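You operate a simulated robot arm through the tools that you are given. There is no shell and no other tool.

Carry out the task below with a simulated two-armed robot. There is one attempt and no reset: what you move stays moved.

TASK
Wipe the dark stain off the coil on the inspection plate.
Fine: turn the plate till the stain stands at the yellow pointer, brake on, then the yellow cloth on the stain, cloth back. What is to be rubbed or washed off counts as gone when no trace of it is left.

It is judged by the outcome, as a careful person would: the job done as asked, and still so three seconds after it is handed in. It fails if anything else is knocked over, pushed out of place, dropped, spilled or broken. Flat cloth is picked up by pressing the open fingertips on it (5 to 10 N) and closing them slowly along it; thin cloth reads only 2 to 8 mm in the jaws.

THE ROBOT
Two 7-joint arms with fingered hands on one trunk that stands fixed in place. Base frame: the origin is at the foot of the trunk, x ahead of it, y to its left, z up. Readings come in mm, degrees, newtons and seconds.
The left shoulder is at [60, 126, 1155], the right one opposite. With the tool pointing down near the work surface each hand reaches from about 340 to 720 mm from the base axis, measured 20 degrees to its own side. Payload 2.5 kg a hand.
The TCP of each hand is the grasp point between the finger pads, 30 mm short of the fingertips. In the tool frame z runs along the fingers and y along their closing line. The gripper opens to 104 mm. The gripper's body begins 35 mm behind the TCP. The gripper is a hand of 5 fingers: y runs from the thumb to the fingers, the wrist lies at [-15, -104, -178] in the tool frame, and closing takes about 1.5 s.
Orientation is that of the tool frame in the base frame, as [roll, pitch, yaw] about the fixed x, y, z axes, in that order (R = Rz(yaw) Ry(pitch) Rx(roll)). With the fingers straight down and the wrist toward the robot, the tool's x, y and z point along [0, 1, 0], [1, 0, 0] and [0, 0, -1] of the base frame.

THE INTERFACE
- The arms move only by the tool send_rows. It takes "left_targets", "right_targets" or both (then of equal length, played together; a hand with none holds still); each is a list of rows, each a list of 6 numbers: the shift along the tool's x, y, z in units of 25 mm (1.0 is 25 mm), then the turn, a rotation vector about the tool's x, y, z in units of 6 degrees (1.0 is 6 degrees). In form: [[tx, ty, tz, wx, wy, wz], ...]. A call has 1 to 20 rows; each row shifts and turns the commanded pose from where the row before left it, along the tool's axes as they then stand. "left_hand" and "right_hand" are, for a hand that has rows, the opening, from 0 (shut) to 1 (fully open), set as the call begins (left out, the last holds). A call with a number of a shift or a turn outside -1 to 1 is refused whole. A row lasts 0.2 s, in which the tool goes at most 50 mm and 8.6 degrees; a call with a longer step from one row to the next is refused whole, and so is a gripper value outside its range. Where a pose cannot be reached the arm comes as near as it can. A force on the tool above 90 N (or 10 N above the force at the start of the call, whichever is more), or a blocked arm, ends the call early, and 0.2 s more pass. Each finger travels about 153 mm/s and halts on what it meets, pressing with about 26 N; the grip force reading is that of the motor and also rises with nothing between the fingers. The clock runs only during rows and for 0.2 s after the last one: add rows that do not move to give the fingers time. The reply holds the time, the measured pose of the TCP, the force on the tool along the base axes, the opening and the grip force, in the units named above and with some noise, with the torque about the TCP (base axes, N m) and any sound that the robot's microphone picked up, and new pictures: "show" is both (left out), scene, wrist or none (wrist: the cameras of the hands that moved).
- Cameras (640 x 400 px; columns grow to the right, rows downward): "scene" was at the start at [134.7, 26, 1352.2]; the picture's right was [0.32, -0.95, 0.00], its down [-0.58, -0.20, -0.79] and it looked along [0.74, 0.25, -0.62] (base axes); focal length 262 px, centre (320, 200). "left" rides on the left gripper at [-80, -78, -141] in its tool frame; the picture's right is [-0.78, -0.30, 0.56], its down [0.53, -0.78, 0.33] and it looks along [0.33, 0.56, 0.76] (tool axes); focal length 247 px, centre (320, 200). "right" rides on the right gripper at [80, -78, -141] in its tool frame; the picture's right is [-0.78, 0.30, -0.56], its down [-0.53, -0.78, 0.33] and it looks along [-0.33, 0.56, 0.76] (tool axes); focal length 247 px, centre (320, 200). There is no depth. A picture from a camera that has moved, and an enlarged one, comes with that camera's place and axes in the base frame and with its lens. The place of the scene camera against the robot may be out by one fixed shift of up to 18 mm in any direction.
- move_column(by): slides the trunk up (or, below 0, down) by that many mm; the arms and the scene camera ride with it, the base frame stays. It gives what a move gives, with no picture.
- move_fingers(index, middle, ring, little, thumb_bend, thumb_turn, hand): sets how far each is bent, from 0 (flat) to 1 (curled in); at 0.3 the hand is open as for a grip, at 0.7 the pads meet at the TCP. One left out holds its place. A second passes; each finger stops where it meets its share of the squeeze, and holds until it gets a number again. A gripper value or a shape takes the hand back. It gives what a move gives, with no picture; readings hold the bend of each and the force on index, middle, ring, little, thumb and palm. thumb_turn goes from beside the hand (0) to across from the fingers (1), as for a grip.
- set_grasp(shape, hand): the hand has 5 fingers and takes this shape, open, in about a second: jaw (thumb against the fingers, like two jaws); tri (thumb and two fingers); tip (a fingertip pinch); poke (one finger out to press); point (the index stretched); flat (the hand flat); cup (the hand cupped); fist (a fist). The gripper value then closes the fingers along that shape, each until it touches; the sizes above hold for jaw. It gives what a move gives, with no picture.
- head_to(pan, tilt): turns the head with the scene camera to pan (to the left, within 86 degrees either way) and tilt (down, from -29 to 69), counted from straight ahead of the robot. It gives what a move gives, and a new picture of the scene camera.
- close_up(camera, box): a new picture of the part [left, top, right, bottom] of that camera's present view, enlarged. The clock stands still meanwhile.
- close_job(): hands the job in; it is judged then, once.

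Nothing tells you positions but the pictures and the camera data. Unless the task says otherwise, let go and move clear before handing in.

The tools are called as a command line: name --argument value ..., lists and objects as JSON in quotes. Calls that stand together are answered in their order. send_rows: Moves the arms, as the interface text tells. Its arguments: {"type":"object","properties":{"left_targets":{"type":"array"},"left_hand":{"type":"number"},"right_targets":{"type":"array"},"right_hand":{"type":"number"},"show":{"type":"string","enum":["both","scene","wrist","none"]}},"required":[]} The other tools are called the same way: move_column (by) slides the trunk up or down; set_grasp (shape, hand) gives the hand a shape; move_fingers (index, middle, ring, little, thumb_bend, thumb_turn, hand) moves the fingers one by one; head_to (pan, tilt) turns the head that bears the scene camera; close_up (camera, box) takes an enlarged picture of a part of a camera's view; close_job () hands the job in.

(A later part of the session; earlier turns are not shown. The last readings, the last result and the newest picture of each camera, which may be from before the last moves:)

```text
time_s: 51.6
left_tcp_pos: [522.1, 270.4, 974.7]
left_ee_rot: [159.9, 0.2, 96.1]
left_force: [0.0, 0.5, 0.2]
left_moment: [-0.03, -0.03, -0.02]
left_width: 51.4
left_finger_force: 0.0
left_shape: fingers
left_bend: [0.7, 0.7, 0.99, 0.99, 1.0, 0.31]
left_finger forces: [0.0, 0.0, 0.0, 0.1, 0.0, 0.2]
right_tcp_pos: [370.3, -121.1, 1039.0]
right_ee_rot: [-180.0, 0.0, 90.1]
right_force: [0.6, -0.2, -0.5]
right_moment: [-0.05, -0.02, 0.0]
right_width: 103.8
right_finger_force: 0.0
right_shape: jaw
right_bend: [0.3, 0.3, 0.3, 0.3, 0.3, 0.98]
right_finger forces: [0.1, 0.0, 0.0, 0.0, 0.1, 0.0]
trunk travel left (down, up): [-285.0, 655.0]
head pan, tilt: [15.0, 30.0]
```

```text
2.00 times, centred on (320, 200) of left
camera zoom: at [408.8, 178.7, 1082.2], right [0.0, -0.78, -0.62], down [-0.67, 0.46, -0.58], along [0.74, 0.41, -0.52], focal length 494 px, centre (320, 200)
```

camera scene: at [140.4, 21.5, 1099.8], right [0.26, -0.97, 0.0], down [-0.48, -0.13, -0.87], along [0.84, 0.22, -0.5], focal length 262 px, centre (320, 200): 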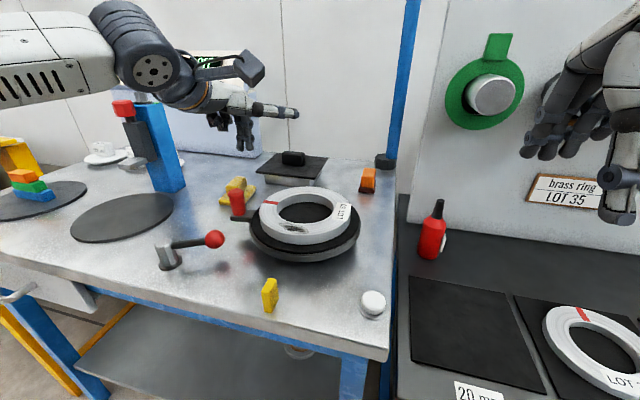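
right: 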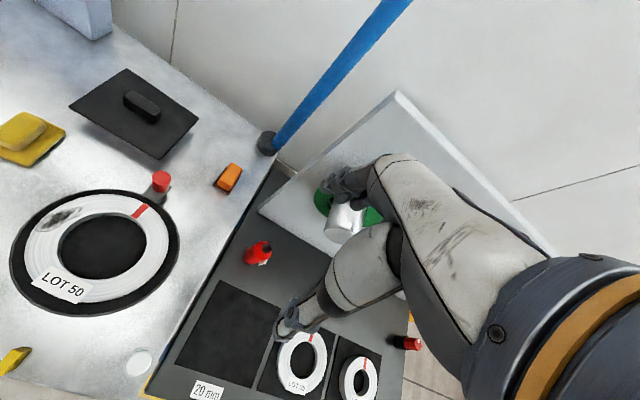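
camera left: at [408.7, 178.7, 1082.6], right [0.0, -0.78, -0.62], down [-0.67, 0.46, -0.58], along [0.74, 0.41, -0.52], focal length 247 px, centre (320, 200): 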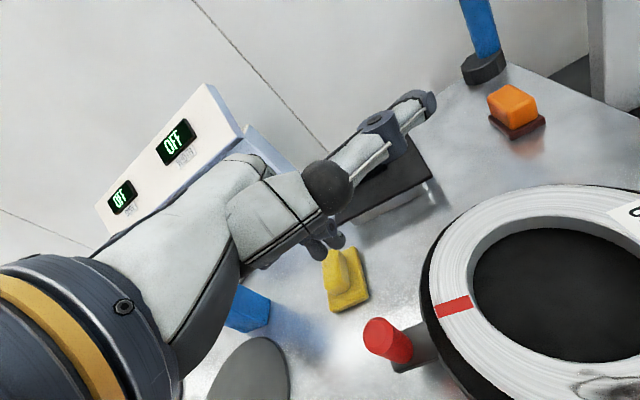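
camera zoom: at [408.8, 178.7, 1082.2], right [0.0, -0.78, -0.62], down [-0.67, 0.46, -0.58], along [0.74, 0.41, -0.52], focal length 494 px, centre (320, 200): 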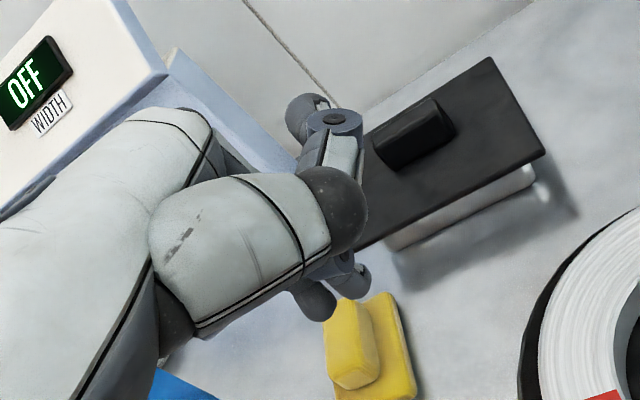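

The hook is slim now. I'll move it above the lever area, still high, to see the ball and fingers together.

send_rows --left_targets '[[0.248, -0.626, -0.228, 0, 0, 0], [0.248, -0.626, -0.228, 0, 0, 0], [0.248, -0.626, -0.228, 0, 0, 0], [0.248, -0.626, -0.228, 0, 0, 0], [0.248, -0.626, -0.228, 0, 0, 0], [0, 0.137, -0.376, 0, 0, 0], [0, 0, 0, 0, 0, 0]]'

close_up --camera "left" --box '[220, 160, 460, 400]'

close_up --camera "scene" --box '[130, 120, 330, 320]'

```text
time_s: 52.6
left_tcp_pos: [472.8, 285.5, 915.9]
left_ee_rot: [167.7, -1.0, 95.9]
left_force: [-0.4, -0.1, 10.1]
left_moment: [-0.09, -0.09, -0.04]
left_width: 51.8
left_finger_force: 4.6
left_shape: fingers
left_bend: [0.7, 0.7, 0.99, 0.99, 1.0, 0.31]
left_finger forces: [10.1, 0.0, 0.0, 0.0, 0.0, 0.1]
right_tcp_pos: [369.5, -121.6, 1037.6]
right_ee_rot: [-180.0, 0.0, 90.0]
right_force: [-0.5, -0.5, 0.7]
right_moment: [0.01, 0.01, -0.02]
right_width: 103.5
right_finger_force: 0.0
right_shape: jaw
right_bend: [0.3, 0.3, 0.3, 0.3, 0.3, 0.98]
right_finger forces: [0.0, 0.1, 0.0, 0.0, 0.0, 0.1]
trunk travel left (down, up): [-285.0, 655.0]
head pan, tilt: [15.0, 30.0]
stopped in row 4 (left hand): the arm was blocked; the commanded pose is now the measured one
camera scene: at [140.3, 21.1, 1100.0], right [0.26, -0.97, 0.0], down [-0.48, -0.13, -0.87], along [0.84, 0.22, -0.5], focal length 262 px, centre (320, 200)
camera left: at [374.5, 193.9, 1038.1], right [-0.09, -0.78, -0.62], down [-0.74, 0.47, -0.48], along [0.67, 0.41, -0.62], focal length 247 px, centre (320, 200)
```

scene: 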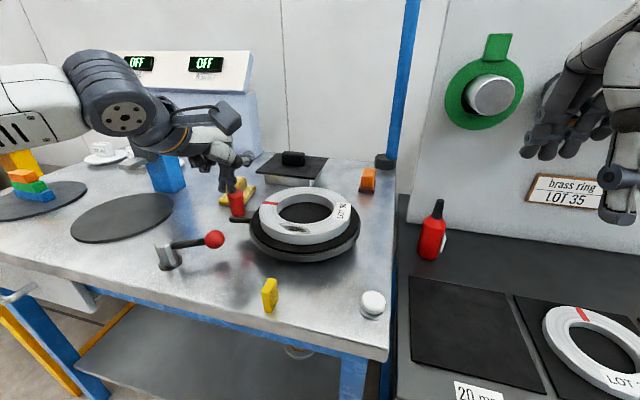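
left: 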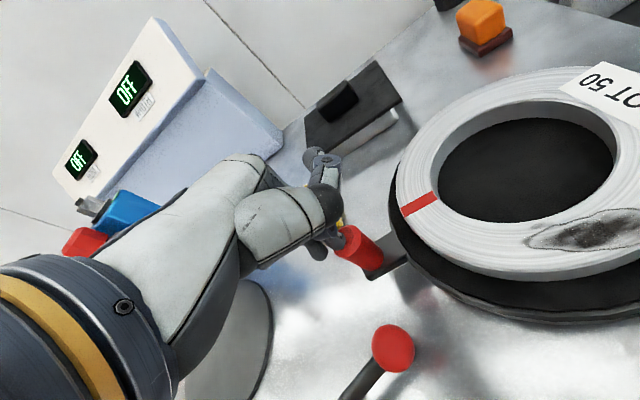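

```text
1.67 times, centred on (340, 280) of left
camera zoom: at [374.5, 193.9, 1038.1], right [-0.09, -0.78, -0.62], down [-0.74, 0.47, -0.48], along [0.67, 0.41, -0.62], focal length 412 px, centre (287, 67)
```

zoom: 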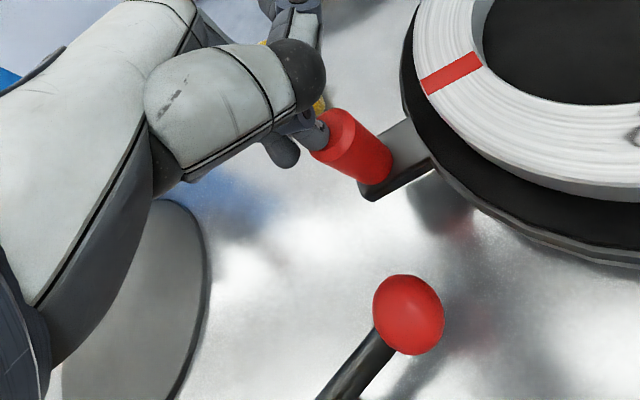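

```text
2.00 times, centred on (230, 220) of scene
camera zoom: at [140.3, 21.1, 1100.0], right [0.26, -0.97, 0.0], down [-0.48, -0.13, -0.87], along [0.84, 0.22, -0.5], focal length 523 px, centre (500, 160)
```

zoom: 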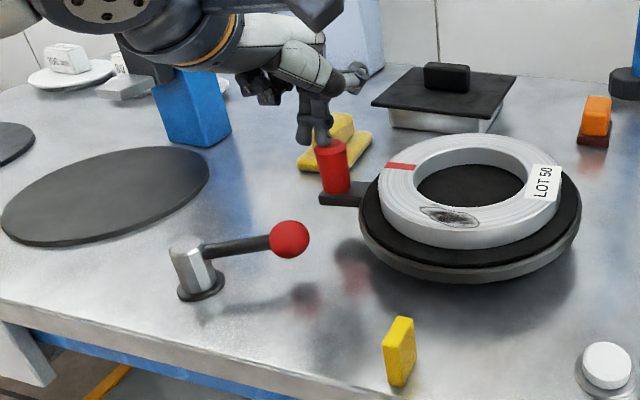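

The arm drifted off its commanded path (posture change) and the index came to rest on top of the peg with ~10 N. I'll lift straight up immediately.

send_rows --left_targets '[[0, 0.09, -0.4, 0, 0, 0], [0, 0.09, -0.4, 0, 0, 0], [0, 0.09, -0.4, 0, 0, 0], [0, 0.09, -0.4, 0, 0, 0], [0, 0, 0, 0, 0, 0]]'

head_to --pan 50 --tilt 35

```text
time_s: 53.8
left_tcp_pos: [473.8, 291.7, 942.8]
left_ee_rot: [169.6, 2.0, 96.4]
left_force: [-0.1, 0.8, -0.6]
left_moment: [0.01, 0.0, 0.0]
left_width: 51.4
left_finger_force: 0.1
left_shape: fingers
left_bend: [0.7, 0.7, 0.99, 0.99, 1.0, 0.31]
left_finger forces: [0.0, 0.1, 0.1, 0.0, 0.1, 0.0]
right_tcp_pos: [369.3, -121.6, 1038.7]
right_ee_rot: [180.0, -0.1, 89.9]
right_force: [-0.1, 0.9, 0.3]
right_moment: [-0.02, 0.02, 0.0]
right_width: 103.6
right_finger_force: 0.0
right_shape: jaw
right_bend: [0.3, 0.3, 0.3, 0.3, 0.3, 0.98]
right_finger forces: [0.1, 0.1, 0.0, 0.0, 0.0, 0.0]
trunk travel left (down, up): [-285.0, 655.0]
head pan, tilt: [15.0, 30.0]
camera scene: at [140.5, 21.5, 1099.8], right [0.26, -0.97, 0.0], down [-0.48, -0.13, -0.87], along [0.84, 0.22, -0.5], focal length 262 px, centre (320, 200)
camera left: at [379.7, 206.8, 1070.8], right [-0.1, -0.81, -0.57], down [-0.76, 0.44, -0.49], along [0.65, 0.39, -0.66], focal length 247 px, centre (320, 200)
```

scene: 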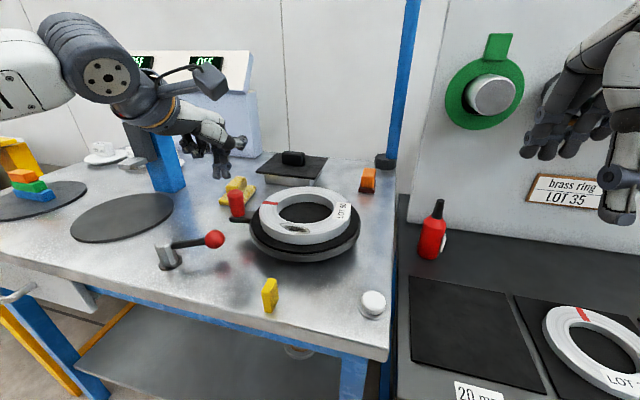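
left: 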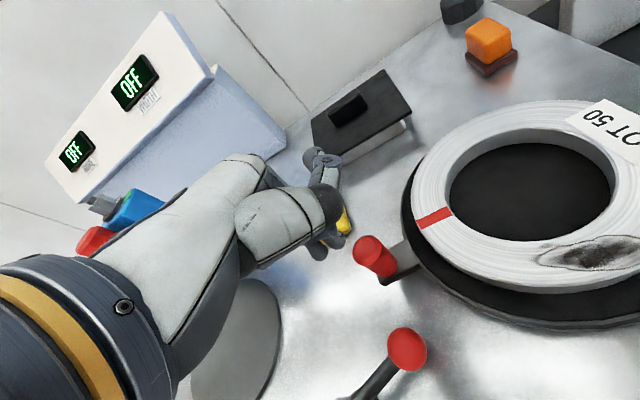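

```text
time_s: 54.8
left_tcp_pos: [473.5, 292.1, 941.3]
left_ee_rot: [169.5, 1.8, 96.4]
left_force: [0.3, -0.1, -0.9]
left_moment: [0.01, 0.01, -0.06]
left_width: 51.3
left_finger_force: 0.1
left_shape: fingers
left_bend: [0.7, 0.7, 0.99, 0.99, 1.0, 0.31]
left_finger forces: [0.0, 0.1, 0.0, 0.0, 0.0, 0.0]
right_tcp_pos: [369.7, -121.1, 1038.2]
right_ee_rot: [180.0, -0.1, 89.9]
right_force: [-0.6, 0.5, 1.2]
right_moment: [0.03, 0.03, -0.01]
right_width: 103.8
right_finger_force: 0.1
right_shape: jaw
right_bend: [0.3, 0.3, 0.3, 0.3, 0.3, 0.98]
right_finger forces: [0.0, 0.0, 0.0, 0.1, 0.1, 0.0]
trunk travel left (down, up): [-285.0, 655.0]
head pan, tilt: [50.0, 35.0]
camera scene: at [109.8, 65.5, 1092.0], right [0.77, -0.64, 0.0], down [-0.37, -0.44, -0.82], along [0.53, 0.63, -0.57], focal length 262 px, centre (320, 200)
```

scene: 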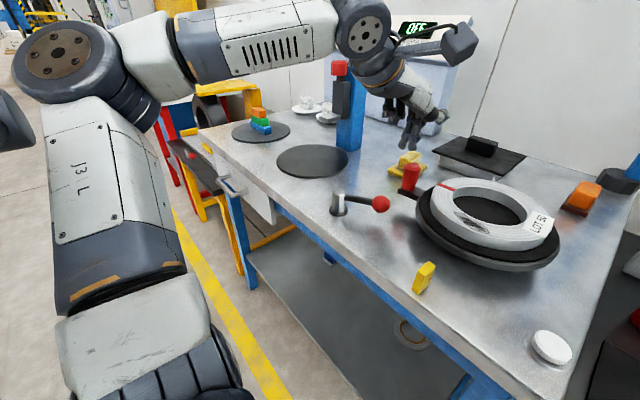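

I'll bring the trunk back up to its original height so the near-side lever is within the comfortable range, and re-level the hand.

move_column --by 265

send_rows --left_targets '[[0, 0, 0, 0.875, 0.15, 0.53], [0, 0, 0, 0.875, 0.15, 0.53], [0, 0, 0, 0, 0, 0], [0, 0, 0, 0, 0, 0]]' --show "none"

```text
time_s: 57.5
left_tcp_pos: [476.0, 289.6, 1204.8]
left_ee_rot: [169.9, 0.9, 96.4]
left_force: [0.6, 0.2, 0.6]
left_moment: [0.04, -0.01, 0.0]
left_width: 51.7
left_finger_force: 0.0
left_shape: fingers
left_bend: [0.7, 0.7, 0.99, 0.99, 1.0, 0.31]
left_finger forces: [0.0, 0.0, 0.0, 0.0, 0.1, 0.0]
right_tcp_pos: [369.7, -120.8, 1303.2]
right_ee_rot: [180.0, 0.0, 90.0]
right_force: [0.7, -0.3, -0.2]
right_moment: [-0.01, 0.01, -0.03]
right_width: 103.6
right_finger_force: 0.0
right_shape: jaw
right_bend: [0.3, 0.3, 0.3, 0.3, 0.3, 0.98]
right_finger forces: [0.0, 0.0, 0.1, 0.0, 0.0, 0.1]
trunk travel left (down, up): [-550.0, 390.0]
head pan, tilt: [50.0, 35.0]
```

```text
time_s: 58.5
left_tcp_pos: [473.7, 285.8, 1221.1]
left_ee_rot: [178.7, -3.9, 89.8]
left_force: [-0.5, 0.3, -0.2]
left_moment: [0.01, 0.0, 0.0]
left_width: 51.2
left_finger_force: 0.0
left_shape: fingers
left_bend: [0.7, 0.7, 0.99, 0.99, 1.0, 0.31]
left_finger forces: [0.0, 0.1, 0.0, 0.0, 0.1, 0.1]
right_tcp_pos: [370.0, -121.3, 1302.7]
right_ee_rot: [180.0, -0.1, 90.0]
right_force: [0.3, -1.1, 0.0]
right_moment: [0.0, -0.01, 0.01]
right_width: 103.7
right_finger_force: 0.1
right_shape: jaw
right_bend: [0.3, 0.3, 0.3, 0.3, 0.3, 0.98]
right_finger forces: [0.1, 0.1, 0.0, 0.1, 0.1, 0.0]
trunk travel left (down, up): [-550.0, 390.0]
head pan, tilt: [50.0, 35.0]
```

send_rows --left_targets '[[0.03, -0.09, 0.9, 0, 0, 0], [0.03, -0.09, 0.9, 0, 0, 0], [0.03, -0.09, 0.9, 0, 0, 0], [0.03, -0.09, 0.9, 0, 0, 0], [0.03, -0.09, 0.9, 0, 0, 0], [0.03, -0.09, 0.9, 0, 0, 0], [0.03, -0.09, 0.9, 0, 0, 0], [0.03, -0.09, 0.9, 0, 0, 0], [0.03, -0.09, 0.9, 0, 0, 0], [0.03, -0.09, 0.9, 0, 0, 0], [0, 0, 0, 0.22, -0.65, 0], [0, 0, 0, 0, 0, 0]]'

```text
time_s: 61.1
left_tcp_pos: [455.5, 307.8, 997.2]
left_ee_rot: [-179.9, 0.3, 89.7]
left_force: [-0.4, 0.2, -0.1]
left_moment: [0.01, 0.03, 0.02]
left_width: 51.4
left_finger_force: 0.1
left_shape: fingers
left_bend: [0.7, 0.7, 0.99, 0.99, 1.0, 0.31]
left_finger forces: [0.0, 0.0, 0.1, 0.1, 0.0, 0.1]
right_tcp_pos: [368.7, -120.8, 1303.4]
right_ee_rot: [179.9, 0.0, 90.0]
right_force: [0.0, 0.1, -1.1]
right_moment: [-0.01, -0.01, -0.01]
right_width: 103.5
right_finger_force: 0.1
right_shape: jaw
right_bend: [0.3, 0.3, 0.3, 0.3, 0.3, 0.98]
right_finger forces: [0.0, 0.1, 0.1, 0.0, 0.1, 0.1]
trunk travel left (down, up): [-550.0, 390.0]
head pan, tilt: [50.0, 35.0]
camera scene: at [109.7, 65.5, 1357.0], right [0.77, -0.64, 0.0], down [-0.37, -0.44, -0.82], along [0.53, 0.63, -0.57], focal length 262 px, centre (320, 200)
camera left: at [376.6, 228.8, 1140.1], right [-0.3, -0.78, -0.55], down [-0.78, 0.54, -0.33], along [0.56, 0.33, -0.76], focal length 247 px, centre (320, 200)
```

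scene: 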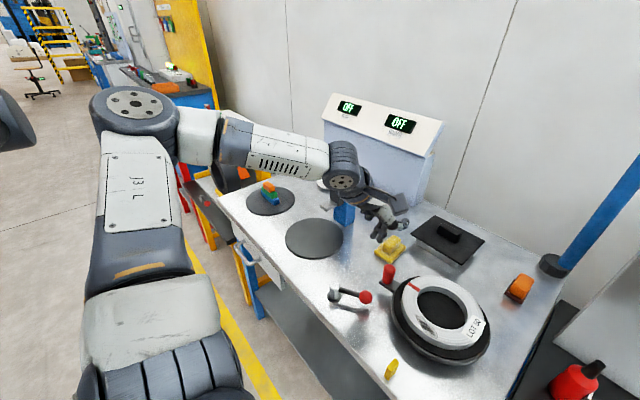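
left: 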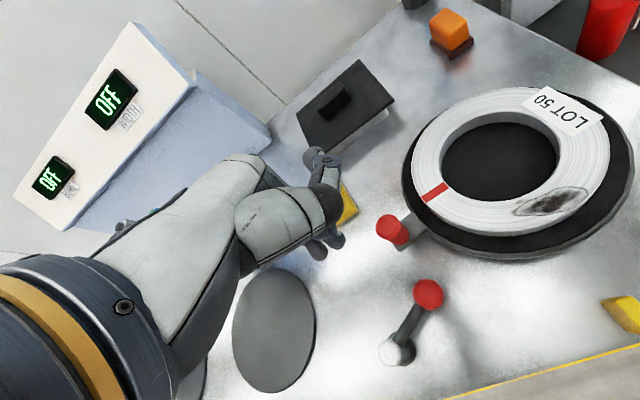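

This near-overhead view is good for checking the alignment. I'll zoom on the coil and on the lever.

close_up --camera "left" --box '[380, 60, 640, 330]'

close_up --camera "left" --box '[350, 250, 470, 380]'

head_to --pan 20 --tilt 50

close_up --camera "scene" --box '[200, 100, 440, 340]'

```text
1.48 times, centred on (510, 195) of left
camera zoom: at [376.6, 228.8, 1140.1], right [-0.3, -0.78, -0.55], down [-0.78, 0.54, -0.33], along [0.56, 0.33, -0.76], focal length 366 px, centre (38, 207)
```

zoom: 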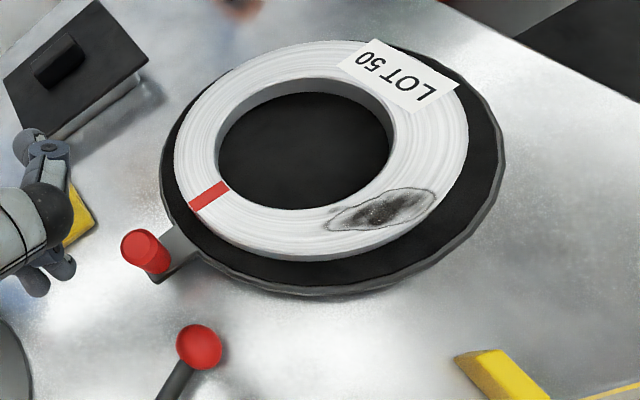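

```text
3.08 times, centred on (410, 315) of left
camera zoom: at [376.6, 228.8, 1140.1], right [-0.3, -0.78, -0.55], down [-0.78, 0.54, -0.33], along [0.56, 0.33, -0.76], focal length 760 px, centre (43, -154)
```

zoom: 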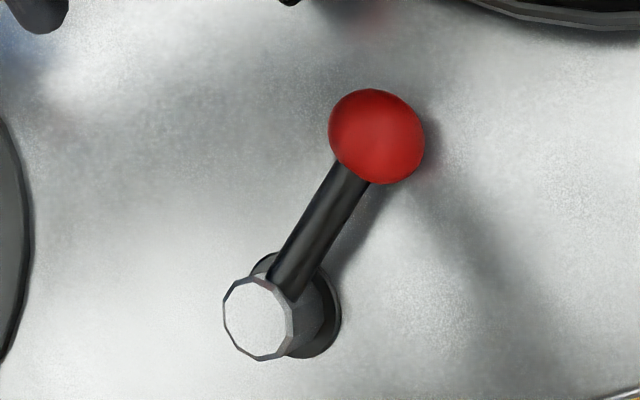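

```text
time_s: 62.1
left_tcp_pos: [456.2, 307.7, 997.6]
left_ee_rot: [-179.9, 0.1, 89.7]
left_force: [-0.3, -0.8, 0.2]
left_moment: [-0.05, -0.02, 0.02]
left_width: 51.6
left_finger_force: 0.2
left_shape: fingers
left_bend: [0.7, 0.7, 0.99, 0.99, 1.0, 0.31]
left_finger forces: [0.0, 0.1, 0.1, 0.1, 0.0, 0.1]
right_tcp_pos: [369.7, -121.4, 1302.4]
right_ee_rot: [180.0, 0.0, 90.0]
right_force: [0.3, -0.6, 0.1]
right_moment: [0.01, -0.01, -0.02]
right_width: 104.0
right_finger_force: 0.1
right_shape: jaw
right_bend: [0.3, 0.3, 0.3, 0.3, 0.3, 0.98]
right_finger forces: [0.0, 0.0, 0.0, 0.0, 0.0, 0.0]
trunk travel left (down, up): [-550.0, 390.0]
head pan, tilt: [20.0, 50.0]
camera scene: at [125.5, 24.5, 1335.3], right [0.34, -0.94, 0.0], down [-0.72, -0.26, -0.64], along [0.6, 0.22, -0.77], focal length 262 px, centre (320, 200)
```

scene: 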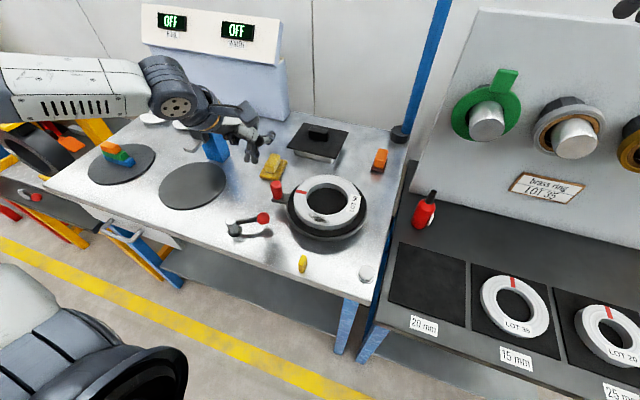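

```text
1.67 times, centred on (320, 220) of scene
camera zoom: at [125.5, 24.5, 1335.3], right [0.34, -0.94, 0.0], down [-0.72, -0.26, -0.64], along [0.6, 0.22, -0.77], focal length 436 px, centre (320, 167)
```

zoom: 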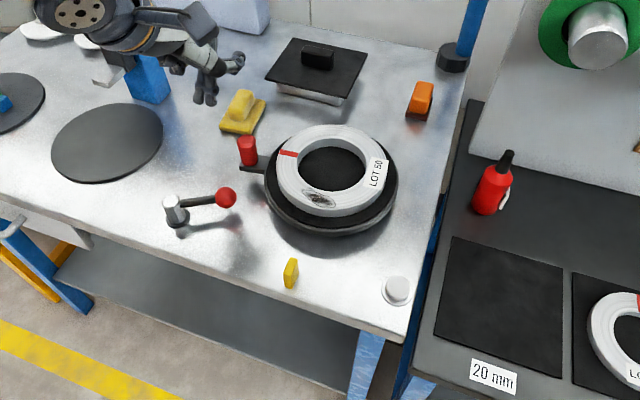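

Alignment is good (stain ≈ 182°, pointer ≈ 180°). The lever ball is at (411, 279) with post at (375, 348). I'll fold the thumb across, yaw to face the ball's swing direction, and come down on the far side of the ball.

set_grasp --hand "left" --shape "poke"

send_rows --left_targets '[[0, 0, 0, 0, 0, -0.917], [0, 0, 0, 0, 0, -0.917], [0, 0, 0, 0, 0, -0.917], [0, 0, 0, 0, 0, -0.917], [0, 0, 0, 0, 0, -0.917], [0, 0, 0, 0, 0, 0], [-0.05, -0.18, 0.9, 0, 0, 0], [-0.05, -0.18, 0.9, 0, 0, 0], [-0.05, -0.18, 0.9, 0, 0, 0], [-0.05, -0.18, 0.9, 0, 0, 0], [0, 0, 0, 0, 0, 0]]'

close_up --camera "left" --box '[220, 160, 460, 400]'

close_up --camera "scene" --box '[200, 100, 340, 260]'

```text
time_s: 63.0
left_tcp_pos: [455.1, 306.5, 998.4]
left_ee_rot: [-179.9, 0.3, 89.7]
left_force: [-0.6, -0.3, 0.4]
left_moment: [0.0, 0.01, -0.03]
left_width: 0.1
left_finger_force: 0.1
left_shape: poke
left_bend: [0.7, 0.7, 0.99, 0.99, 1.0, 0.87]
left_finger forces: [0.0, 0.0, 0.0, 0.0, 0.0, 0.0]
right_tcp_pos: [369.6, -120.7, 1303.5]
right_ee_rot: [-180.0, 0.1, 90.0]
right_force: [0.0, 0.4, 0.9]
right_moment: [0.0, 0.0, 0.01]
right_width: 103.8
right_finger_force: 0.0
right_shape: jaw
right_bend: [0.3, 0.3, 0.3, 0.3, 0.3, 0.98]
right_finger forces: [0.1, 0.0, 0.0, 0.1, 0.1, 0.0]
trunk travel left (down, up): [-550.0, 390.0]
head pan, tilt: [20.0, 50.0]
```

```text
time_s: 65.4
left_tcp_pos: [443.9, 293.7, 907.2]
left_ee_rot: [-180.0, 0.1, 117.1]
left_force: [0.0, -0.2, -0.2]
left_moment: [-0.02, 0.01, 0.02]
left_width: 0.4
left_finger_force: 0.1
left_shape: poke
left_bend: [0.7, 0.7, 0.99, 0.99, 1.0, 0.87]
left_finger forces: [0.0, 0.0, 0.1, 0.0, 0.0, 0.1]
right_tcp_pos: [369.8, -121.6, 1302.4]
right_ee_rot: [-180.0, 0.0, 90.0]
right_force: [0.3, -1.0, -0.1]
right_moment: [-0.02, -0.03, 0.03]
right_width: 103.7
right_finger_force: 0.2
right_shape: jaw
right_bend: [0.3, 0.3, 0.3, 0.3, 0.3, 0.98]
right_finger forces: [0.0, 0.1, 0.0, 0.1, 0.1, 0.0]
trunk travel left (down, up): [-550.0, 390.0]
head pan, tilt: [20.0, 50.0]
camera scene: at [125.4, 24.4, 1335.2], right [0.34, -0.94, 0.0], down [-0.72, -0.26, -0.64], along [0.6, 0.22, -0.77], focal length 262 px, centre (320, 200)
camera left: at [410.2, 188.3, 1050.6], right [0.09, -0.83, -0.56], down [-0.94, 0.12, -0.33], along [0.34, 0.55, -0.76], focal length 247 px, centre (320, 200)
```

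scene: 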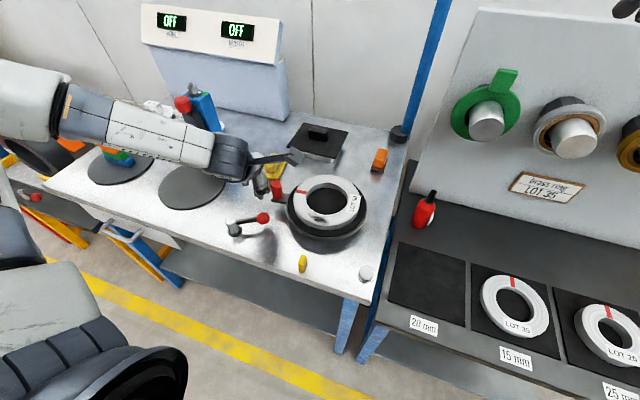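
left: 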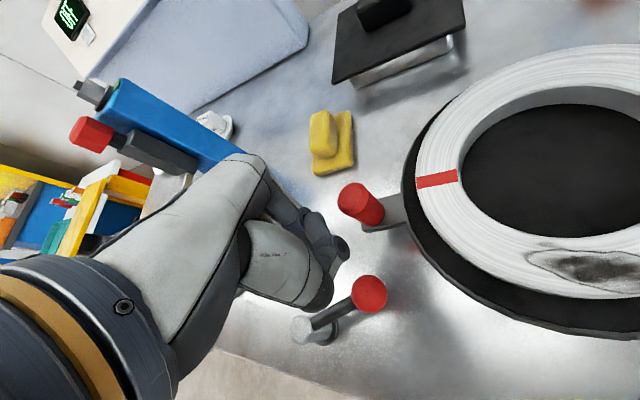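

```text
1.67 times, centred on (340, 280) of left
camera zoom: at [410.2, 188.3, 1050.6], right [0.09, -0.83, -0.56], down [-0.94, 0.12, -0.33], along [0.34, 0.55, -0.76], focal length 412 px, centre (287, 67)
```

zoom: 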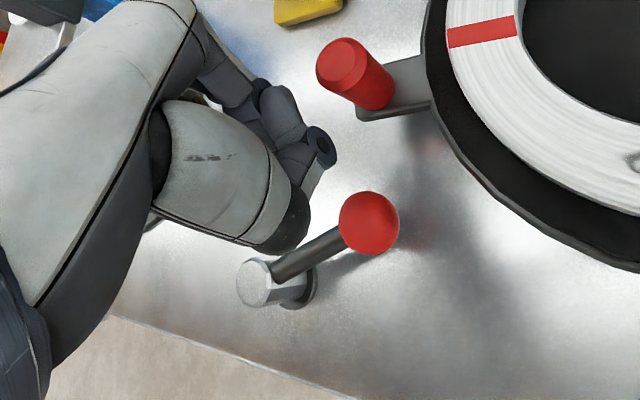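

```text
2.50 times, centred on (270, 180) of scene
camera zoom: at [125.4, 24.4, 1335.2], right [0.34, -0.94, 0.0], down [-0.72, -0.26, -0.64], along [0.6, 0.22, -0.77], focal length 654 px, centre (445, 250)
```

zoom: 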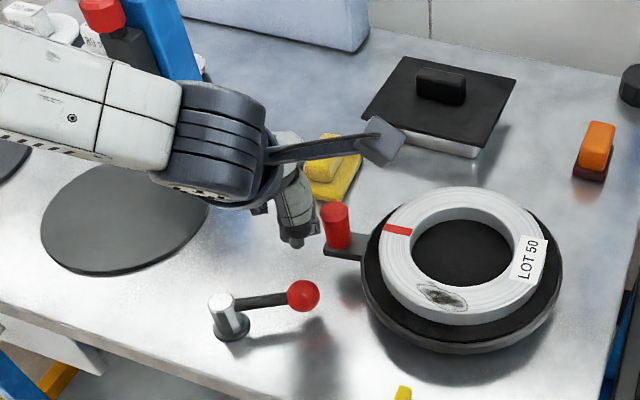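

The curled thumb would sit right above the ball, so I'll open the thumb wide: then the ball is caged between fingers (far side) and thumb (near side).

move_fingers --hand "left" --thumb_turn 1 --thumb_bend 0.1

close_up --camera "left" --box '[220, 160, 460, 400]'

close_up --camera "scene" --box '[210, 130, 310, 250]'

```text
time_s: 66.4
left_tcp_pos: [443.1, 294.4, 907.1]
left_ee_rot: [-179.8, 0.0, 117.2]
left_force: [-0.1, 0.3, 0.8]
left_moment: [-0.04, 0.01, -0.01]
left_width: 60.8
left_finger_force: 0.1
left_shape: fingers
left_bend: [0.7, 0.7, 0.99, 0.99, 0.1, 0.96]
left_finger forces: [0.1, 0.2, 0.0, 0.0, 0.0, 0.0]
right_tcp_pos: [369.6, -120.9, 1303.1]
right_ee_rot: [180.0, 0.0, 90.0]
right_force: [0.1, -0.2, 0.1]
right_moment: [0.02, 0.03, 0.02]
right_width: 103.3
right_finger_force: 0.1
right_shape: jaw
right_bend: [0.3, 0.3, 0.3, 0.3, 0.3, 0.98]
right_finger forces: [0.0, 0.1, 0.0, 0.0, 0.1, 0.1]
trunk travel left (down, up): [-550.0, 390.0]
head pan, tilt: [20.0, 50.0]
```

```text
1.67 times, centred on (340, 280) of left
camera zoom: at [410.3, 188.4, 1050.7], right [0.09, -0.83, -0.56], down [-0.94, 0.12, -0.33], along [0.34, 0.55, -0.76], focal length 412 px, centre (287, 67)
```

zoom: 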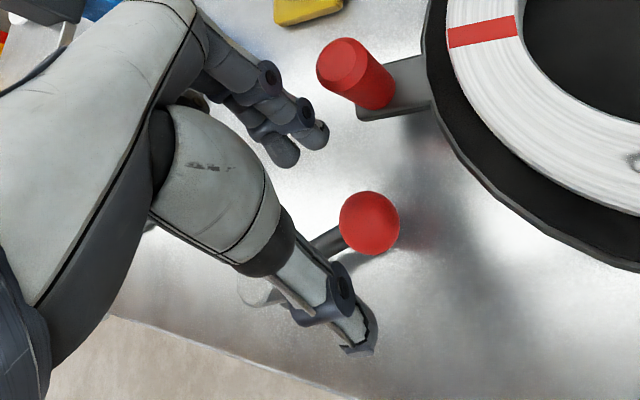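

```text
3.33 times, centred on (260, 190) of scene
camera zoom: at [125.5, 24.4, 1335.2], right [0.34, -0.94, 0.0], down [-0.72, -0.26, -0.64], along [0.6, 0.22, -0.77], focal length 872 px, centre (520, 233)
```

zoom: 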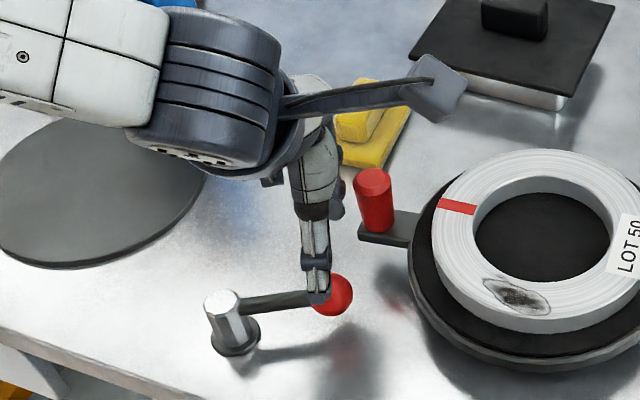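

The ball (at tool y ≈ −36) is nicely between the pads (0) and thumb (−75). I'll descend 45 mm around it.

send_rows --left_targets '[[0, 0, 0.45, 0, 0, 0], [0, 0, 0.45, 0, 0, 0], [0, 0, 0.45, 0, 0, 0], [0, 0, 0.45, 0, 0, 0], [0, 0, 0, 0, 0, 0]]'

close_up --camera "left" --box '[220, 160, 460, 400]'

close_up --camera "scene" --box '[210, 130, 310, 250]'

```text
time_s: 67.6
left_tcp_pos: [443.2, 295.1, 861.6]
left_ee_rot: [-179.8, 0.0, 117.2]
left_force: [0.2, -1.0, 0.9]
left_moment: [0.0, 0.03, 0.03]
left_width: 60.9
left_finger_force: 0.0
left_shape: fingers
left_bend: [0.7, 0.7, 0.99, 0.99, 0.1, 0.96]
left_finger forces: [0.0, 0.0, 0.0, 0.0, 0.0, 0.1]
right_tcp_pos: [370.3, -121.3, 1303.5]
right_ee_rot: [180.0, 0.0, 90.1]
right_force: [0.4, 0.4, 0.0]
right_moment: [0.01, -0.01, -0.02]
right_width: 103.9
right_finger_force: 0.1
right_shape: jaw
right_bend: [0.3, 0.3, 0.3, 0.3, 0.3, 0.98]
right_finger forces: [0.1, 0.0, 0.0, 0.0, 0.0, 0.0]
trunk travel left (down, up): [-550.0, 390.0]
head pan, tilt: [20.0, 50.0]
camera scene: at [125.4, 24.4, 1335.2], right [0.34, -0.94, 0.0], down [-0.72, -0.26, -0.64], along [0.6, 0.22, -0.77], focal length 262 px, centre (320, 200)
camera left: at [409.7, 189.6, 1005.2], right [0.09, -0.83, -0.56], down [-0.94, 0.12, -0.33], along [0.34, 0.55, -0.76], focal length 247 px, centre (320, 200)
```

scene: 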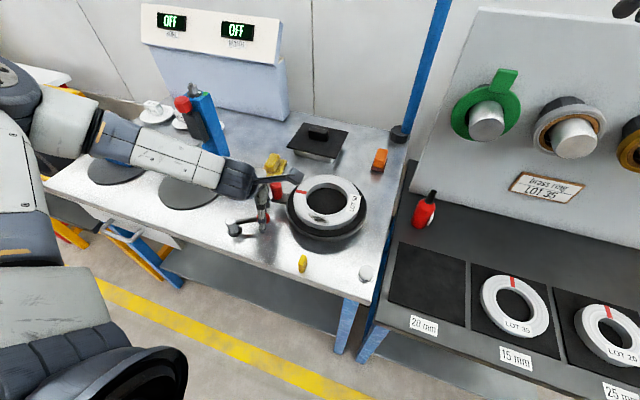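
left: 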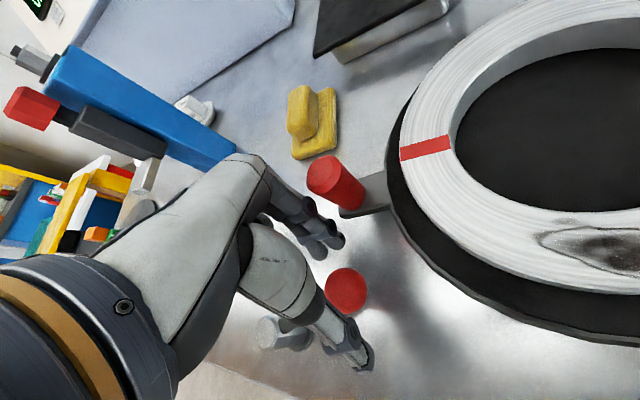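

```text
1.67 times, centred on (340, 280) of left
camera zoom: at [409.7, 189.6, 1005.2], right [0.09, -0.83, -0.56], down [-0.94, 0.12, -0.33], along [0.34, 0.55, -0.76], focal length 412 px, centre (287, 67)
```

zoom: 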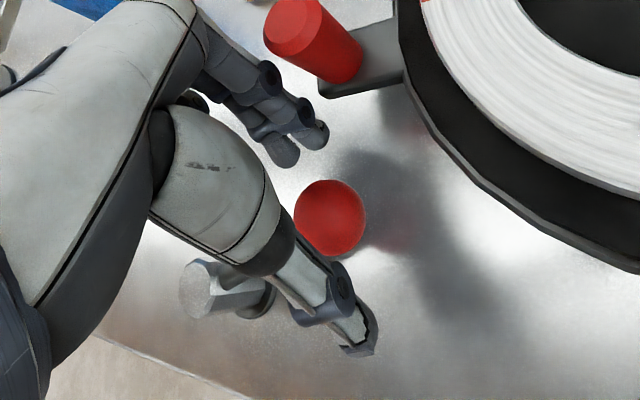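

```text
3.33 times, centred on (260, 190) of scene
camera zoom: at [125.4, 24.4, 1335.2], right [0.34, -0.94, 0.0], down [-0.72, -0.26, -0.64], along [0.6, 0.22, -0.77], focal length 872 px, centre (520, 233)
```

zoom: 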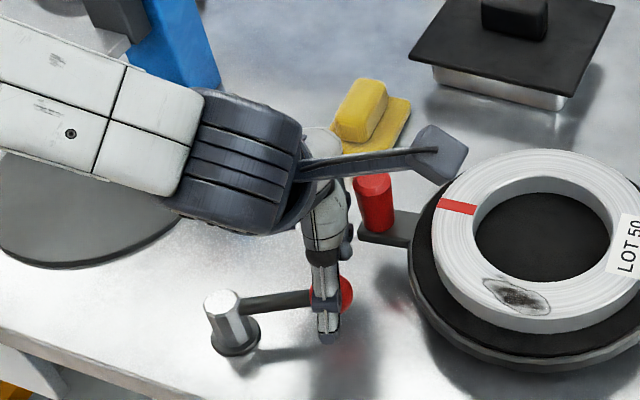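

Ball is caged. Now I gently pull toward the robot (small steps) and see if the lever yields.

send_rows --left_targets '[[0, -0.2, 0, 0, 0, 0], [0, -0.2, 0, 0, 0, 0], [0, -0.2, 0, 0, 0, 0], [0, -0.15, 0, 0, 0, 0], [0, -0.1, 0, 0, 0, 0], [0, -0.1, 0, 0, 0, 0], [0, -0.1, 0, 0, 0, 0], [0, 0, 0, 0, 0, 0]]'

close_up --camera "left" --box '[220, 160, 460, 400]'

```text
time_s: 69.4
left_tcp_pos: [420.2, 285.1, 864.5]
left_ee_rot: [179.8, 0.1, 117.2]
left_force: [11.2, 11.4, 10.1]
left_moment: [0.31, -0.36, 0.03]
left_width: 68.1
left_finger_force: 8.7
left_shape: fingers
left_bend: [0.7, 0.7, 0.99, 0.99, 0.1, 0.96]
left_finger forces: [5.8, 11.6, 0.0, 0.1, 0.1, 0.1]
right_tcp_pos: [369.9, -119.9, 1303.5]
right_ee_rot: [180.0, 0.1, 90.0]
right_force: [0.6, 0.7, 0.4]
right_moment: [-0.01, 0.0, 0.02]
right_width: 103.7
right_finger_force: 0.0
right_shape: jaw
right_bend: [0.3, 0.3, 0.3, 0.3, 0.3, 0.98]
right_finger forces: [0.1, 0.1, 0.0, 0.0, 0.0, 0.1]
trunk travel left (down, up): [-550.0, 390.0]
head pan, tilt: [20.0, 50.0]
camera scene: at [125.8, 24.9, 1335.3], right [0.34, -0.94, 0.0], down [-0.72, -0.26, -0.64], along [0.6, 0.22, -0.77], focal length 262 px, centre (320, 200)
camera left: at [386.9, 178.4, 1005.8], right [0.1, -0.83, -0.56], down [-0.93, 0.12, -0.34], along [0.34, 0.55, -0.76], focal length 247 px, centre (320, 200)
```

scene: 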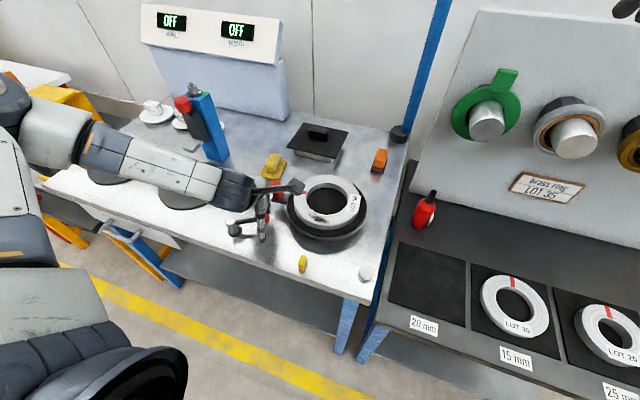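
left: 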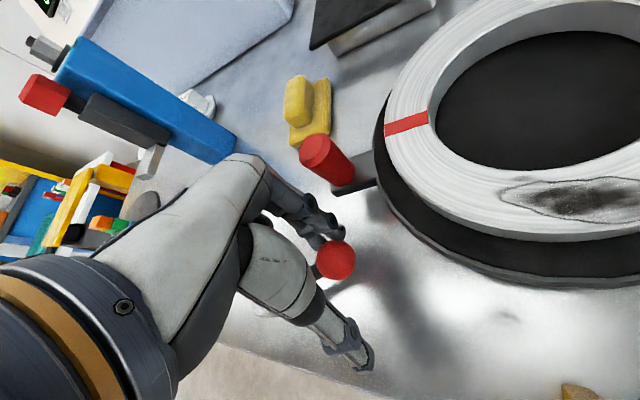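

```text
1.67 times, centred on (340, 280) of left
camera zoom: at [386.9, 178.4, 1005.8], right [0.1, -0.83, -0.56], down [-0.93, 0.12, -0.34], along [0.34, 0.55, -0.76], focal length 412 px, centre (287, 67)
```

zoom: 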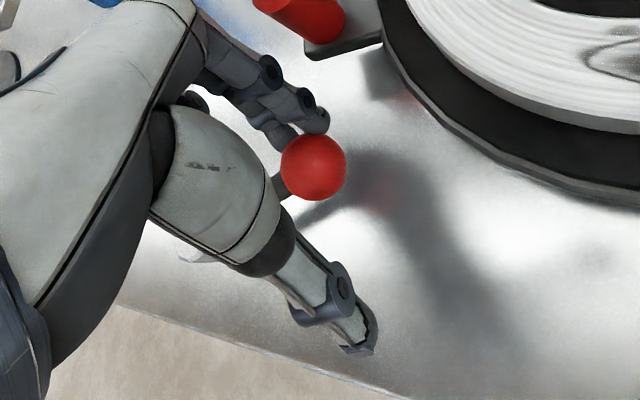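

Pulling toward the robot meets a stop (~16 N, ball didn't move), so the lever likely swings the other way. I'll back off, close the thumb lightly onto the ball, then push away from the robot.

send_rows --left_targets '[[0, 0.2, 0, 0, 0, 0], [0, 0.2, 0, 0, 0, 0], [0, 0, 0, 0, 0, 0]]' --show "none"

move_fingers --hand "left" --thumb_bend 0.45

close_up --camera "left" --box '[220, 160, 460, 400]'

```text
time_s: 70.2
left_tcp_pos: [427.3, 287.2, 861.2]
left_ee_rot: [-179.7, 0.1, 117.0]
left_force: [4.5, 0.6, 3.9]
left_moment: [0.05, -0.12, 0.02]
left_width: 63.7
left_finger_force: 2.8
left_shape: fingers
left_bend: [0.7, 0.7, 0.99, 0.99, 0.1, 0.96]
left_finger forces: [2.3, 3.7, 0.0, 0.0, 0.1, 0.0]
right_tcp_pos: [369.0, -122.5, 1302.4]
right_ee_rot: [-179.9, 0.0, 90.1]
right_force: [0.5, -1.3, 0.0]
right_moment: [0.02, -0.04, 0.0]
right_width: 104.0
right_finger_force: 0.0
right_shape: jaw
right_bend: [0.3, 0.3, 0.3, 0.3, 0.3, 0.98]
right_finger forces: [0.1, 0.0, 0.0, 0.0, 0.1, 0.1]
trunk travel left (down, up): [-550.0, 390.0]
head pan, tilt: [20.0, 50.0]
```

```text
time_s: 71.2
left_tcp_pos: [427.3, 288.8, 862.3]
left_ee_rot: [-179.7, 0.1, 117.2]
left_force: [2.4, -0.3, -0.2]
left_moment: [-0.01, -0.05, 0.0]
left_width: 29.4
left_finger_force: 1.4
left_shape: fingers
left_bend: [0.7, 0.7, 0.99, 0.99, 0.45, 0.99]
left_finger forces: [1.1, 1.4, 0.1, 0.0, 0.0, 0.0]
right_tcp_pos: [370.2, -120.8, 1302.8]
right_ee_rot: [179.9, 0.0, 89.9]
right_force: [0.6, 0.3, -0.5]
right_moment: [-0.04, 0.01, -0.01]
right_width: 103.9
right_finger_force: 0.0
right_shape: jaw
right_bend: [0.3, 0.3, 0.3, 0.3, 0.3, 0.98]
right_finger forces: [0.0, 0.0, 0.0, 0.0, 0.1, 0.0]
trunk travel left (down, up): [-550.0, 390.0]
head pan, tilt: [20.0, 50.0]
```

```text
1.67 times, centred on (340, 280) of left
camera zoom: at [394.1, 183.0, 1005.2], right [0.09, -0.83, -0.56], down [-0.94, 0.12, -0.33], along [0.34, 0.55, -0.76], focal length 412 px, centre (287, 67)
```

zoom: 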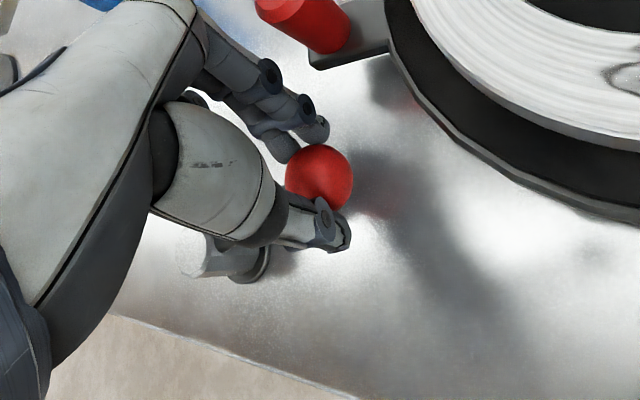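

Thumb is right behind the ball. Now I push it away from the robot along its arc around the post, in small steps.

send_rows --left_targets '[[0.031, 0.163, 0, 0, 0, -0.5], [0.031, 0.163, 0, 0, 0, -0.5], [0.031, 0.163, 0, 0, 0, -0.5], [0.031, 0.163, 0, 0, 0, -0.5], [0, 0, 0, 0, 0, 0]]'

close_up --camera "left" --box '[220, 160, 460, 400]'

```text
time_s: 72.4
left_tcp_pos: [438.4, 299.9, 862.6]
left_ee_rot: [-179.8, 0.0, 129.3]
left_force: [-1.1, 0.1, -0.4]
left_moment: [-0.01, 0.01, -0.05]
left_width: 29.6
left_finger_force: 0.8
left_shape: fingers
left_bend: [0.7, 0.7, 0.99, 0.99, 0.43, 1.0]
left_finger forces: [0.0, 0.1, 0.0, 0.0, 1.2, 0.0]
right_tcp_pos: [368.6, -120.6, 1302.8]
right_ee_rot: [-179.9, 0.0, 90.0]
right_force: [0.5, 0.2, -0.4]
right_moment: [0.0, 0.0, -0.02]
right_width: 103.6
right_finger_force: 0.1
right_shape: jaw
right_bend: [0.3, 0.3, 0.3, 0.3, 0.3, 0.98]
right_finger forces: [0.0, 0.0, 0.0, 0.1, 0.0, 0.0]
trunk travel left (down, up): [-550.0, 390.0]
head pan, tilt: [20.0, 50.0]
camera scene: at [125.4, 24.4, 1335.2], right [0.34, -0.94, 0.0], down [-0.72, -0.26, -0.64], along [0.6, 0.22, -0.77], focal length 262 px, centre (320, 200)
camera left: at [428.8, 189.6, 1005.8], right [0.26, -0.79, -0.56], down [-0.94, -0.08, -0.33], along [0.22, 0.61, -0.76], focal length 247 px, centre (320, 200)
```

scene: 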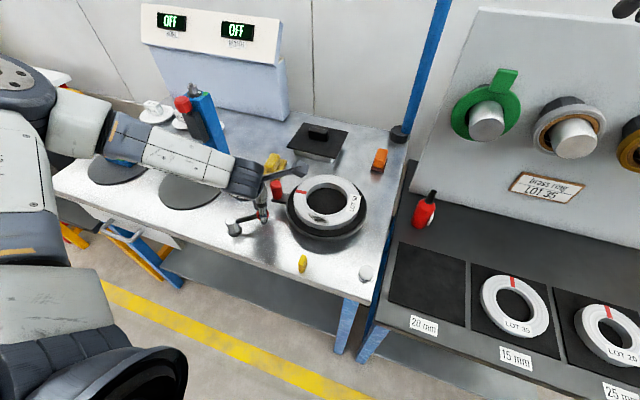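
left: 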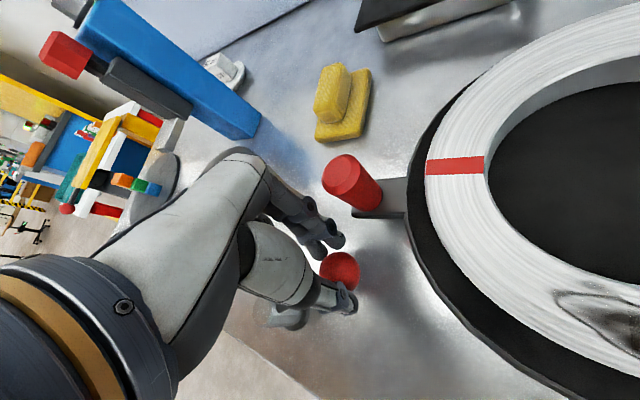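

```text
1.67 times, centred on (340, 280) of left
camera zoom: at [428.8, 189.6, 1005.8], right [0.26, -0.79, -0.56], down [-0.94, -0.08, -0.33], along [0.22, 0.61, -0.76], focal length 412 px, centre (287, 67)
```

zoom: 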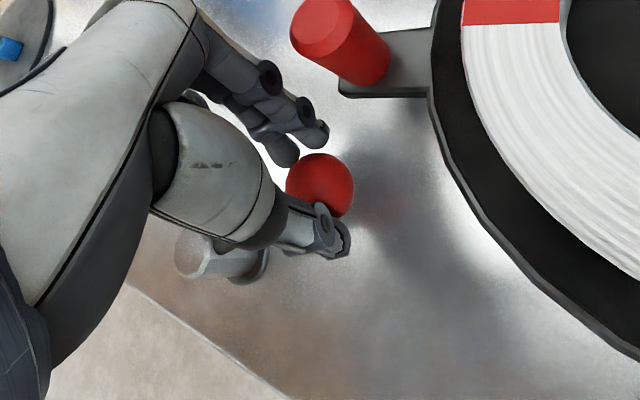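

The lever yields that way with about 1 N. I'll keep swinging it along its arc.

send_rows --left_targets '[[0.031, 0.163, 0, 0, 0, -0.5], [0.031, 0.163, 0, 0, 0, -0.5], [0.031, 0.163, 0, 0, 0, -0.5], [0.031, 0.163, 0, 0, 0, -0.5], [0.031, 0.163, 0, 0, 0, -0.5], [0.031, 0.163, 0, 0, 0, -0.5], [0.031, 0.163, 0, 0, 0, -0.5], [0.031, 0.163, 0, 0, 0, -0.5], [0, 0, 0, 0, 0, 0]]'

close_up --camera "left" --box '[220, 160, 460, 400]'

```text
time_s: 74.4
left_tcp_pos: [455.5, 326.8, 862.2]
left_ee_rot: [-179.8, -0.2, 153.3]
left_force: [-0.9, -0.3, 0.3]
left_moment: [-0.04, 0.02, -0.03]
left_width: 29.5
left_finger_force: 0.8
left_shape: fingers
left_bend: [0.7, 0.7, 0.99, 0.99, 0.43, 1.0]
left_finger forces: [0.0, 0.5, 0.1, 0.1, 1.2, 0.0]
right_tcp_pos: [368.8, -120.7, 1303.8]
right_ee_rot: [180.0, 0.0, 90.0]
right_force: [0.7, 0.7, -0.3]
right_moment: [-0.02, -0.01, 0.04]
right_width: 103.9
right_finger_force: 0.0
right_shape: jaw
right_bend: [0.3, 0.3, 0.3, 0.3, 0.3, 0.98]
right_finger forces: [0.1, 0.0, 0.0, 0.0, 0.1, 0.0]
trunk travel left (down, up): [-550.0, 390.0]
head pan, tilt: [20.0, 50.0]
camera scene: at [125.3, 24.4, 1335.2], right [0.34, -0.94, 0.0], down [-0.72, -0.26, -0.64], along [0.6, 0.22, -0.77], focal length 262 px, centre (320, 200)
camera left: at [491.0, 223.1, 1005.6], right [0.56, -0.61, -0.56], down [-0.83, -0.45, -0.33], along [-0.05, 0.65, -0.76], focal length 247 px, centre (320, 200)
```

scene: 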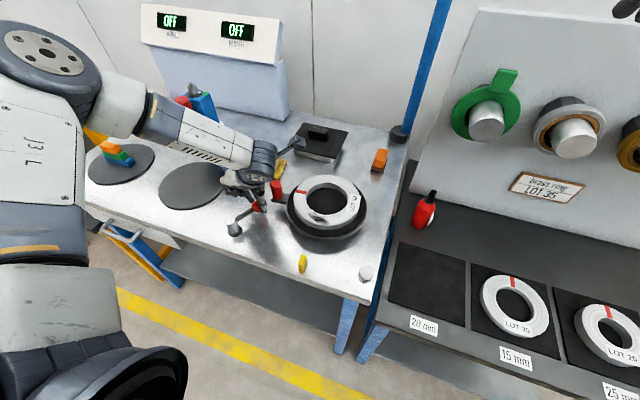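
left: 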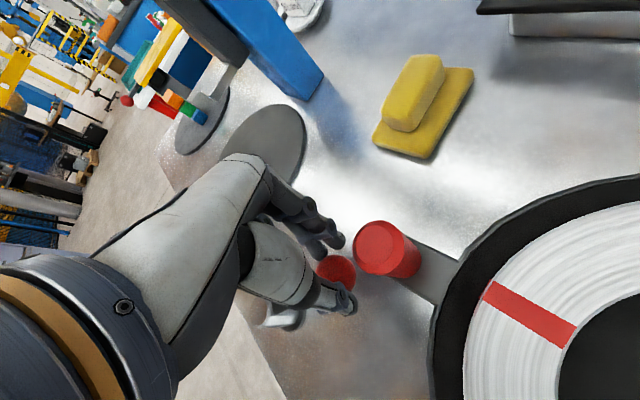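

```text
1.67 times, centred on (340, 280) of left
camera zoom: at [491.0, 223.1, 1005.6], right [0.56, -0.61, -0.56], down [-0.83, -0.45, -0.33], along [-0.05, 0.65, -0.76], focal length 412 px, centre (287, 67)
```

zoom: 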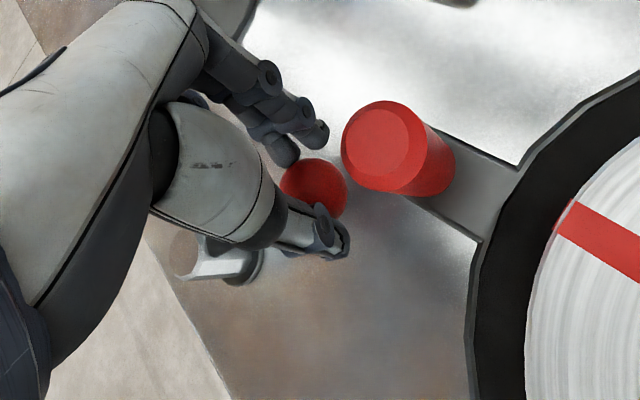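

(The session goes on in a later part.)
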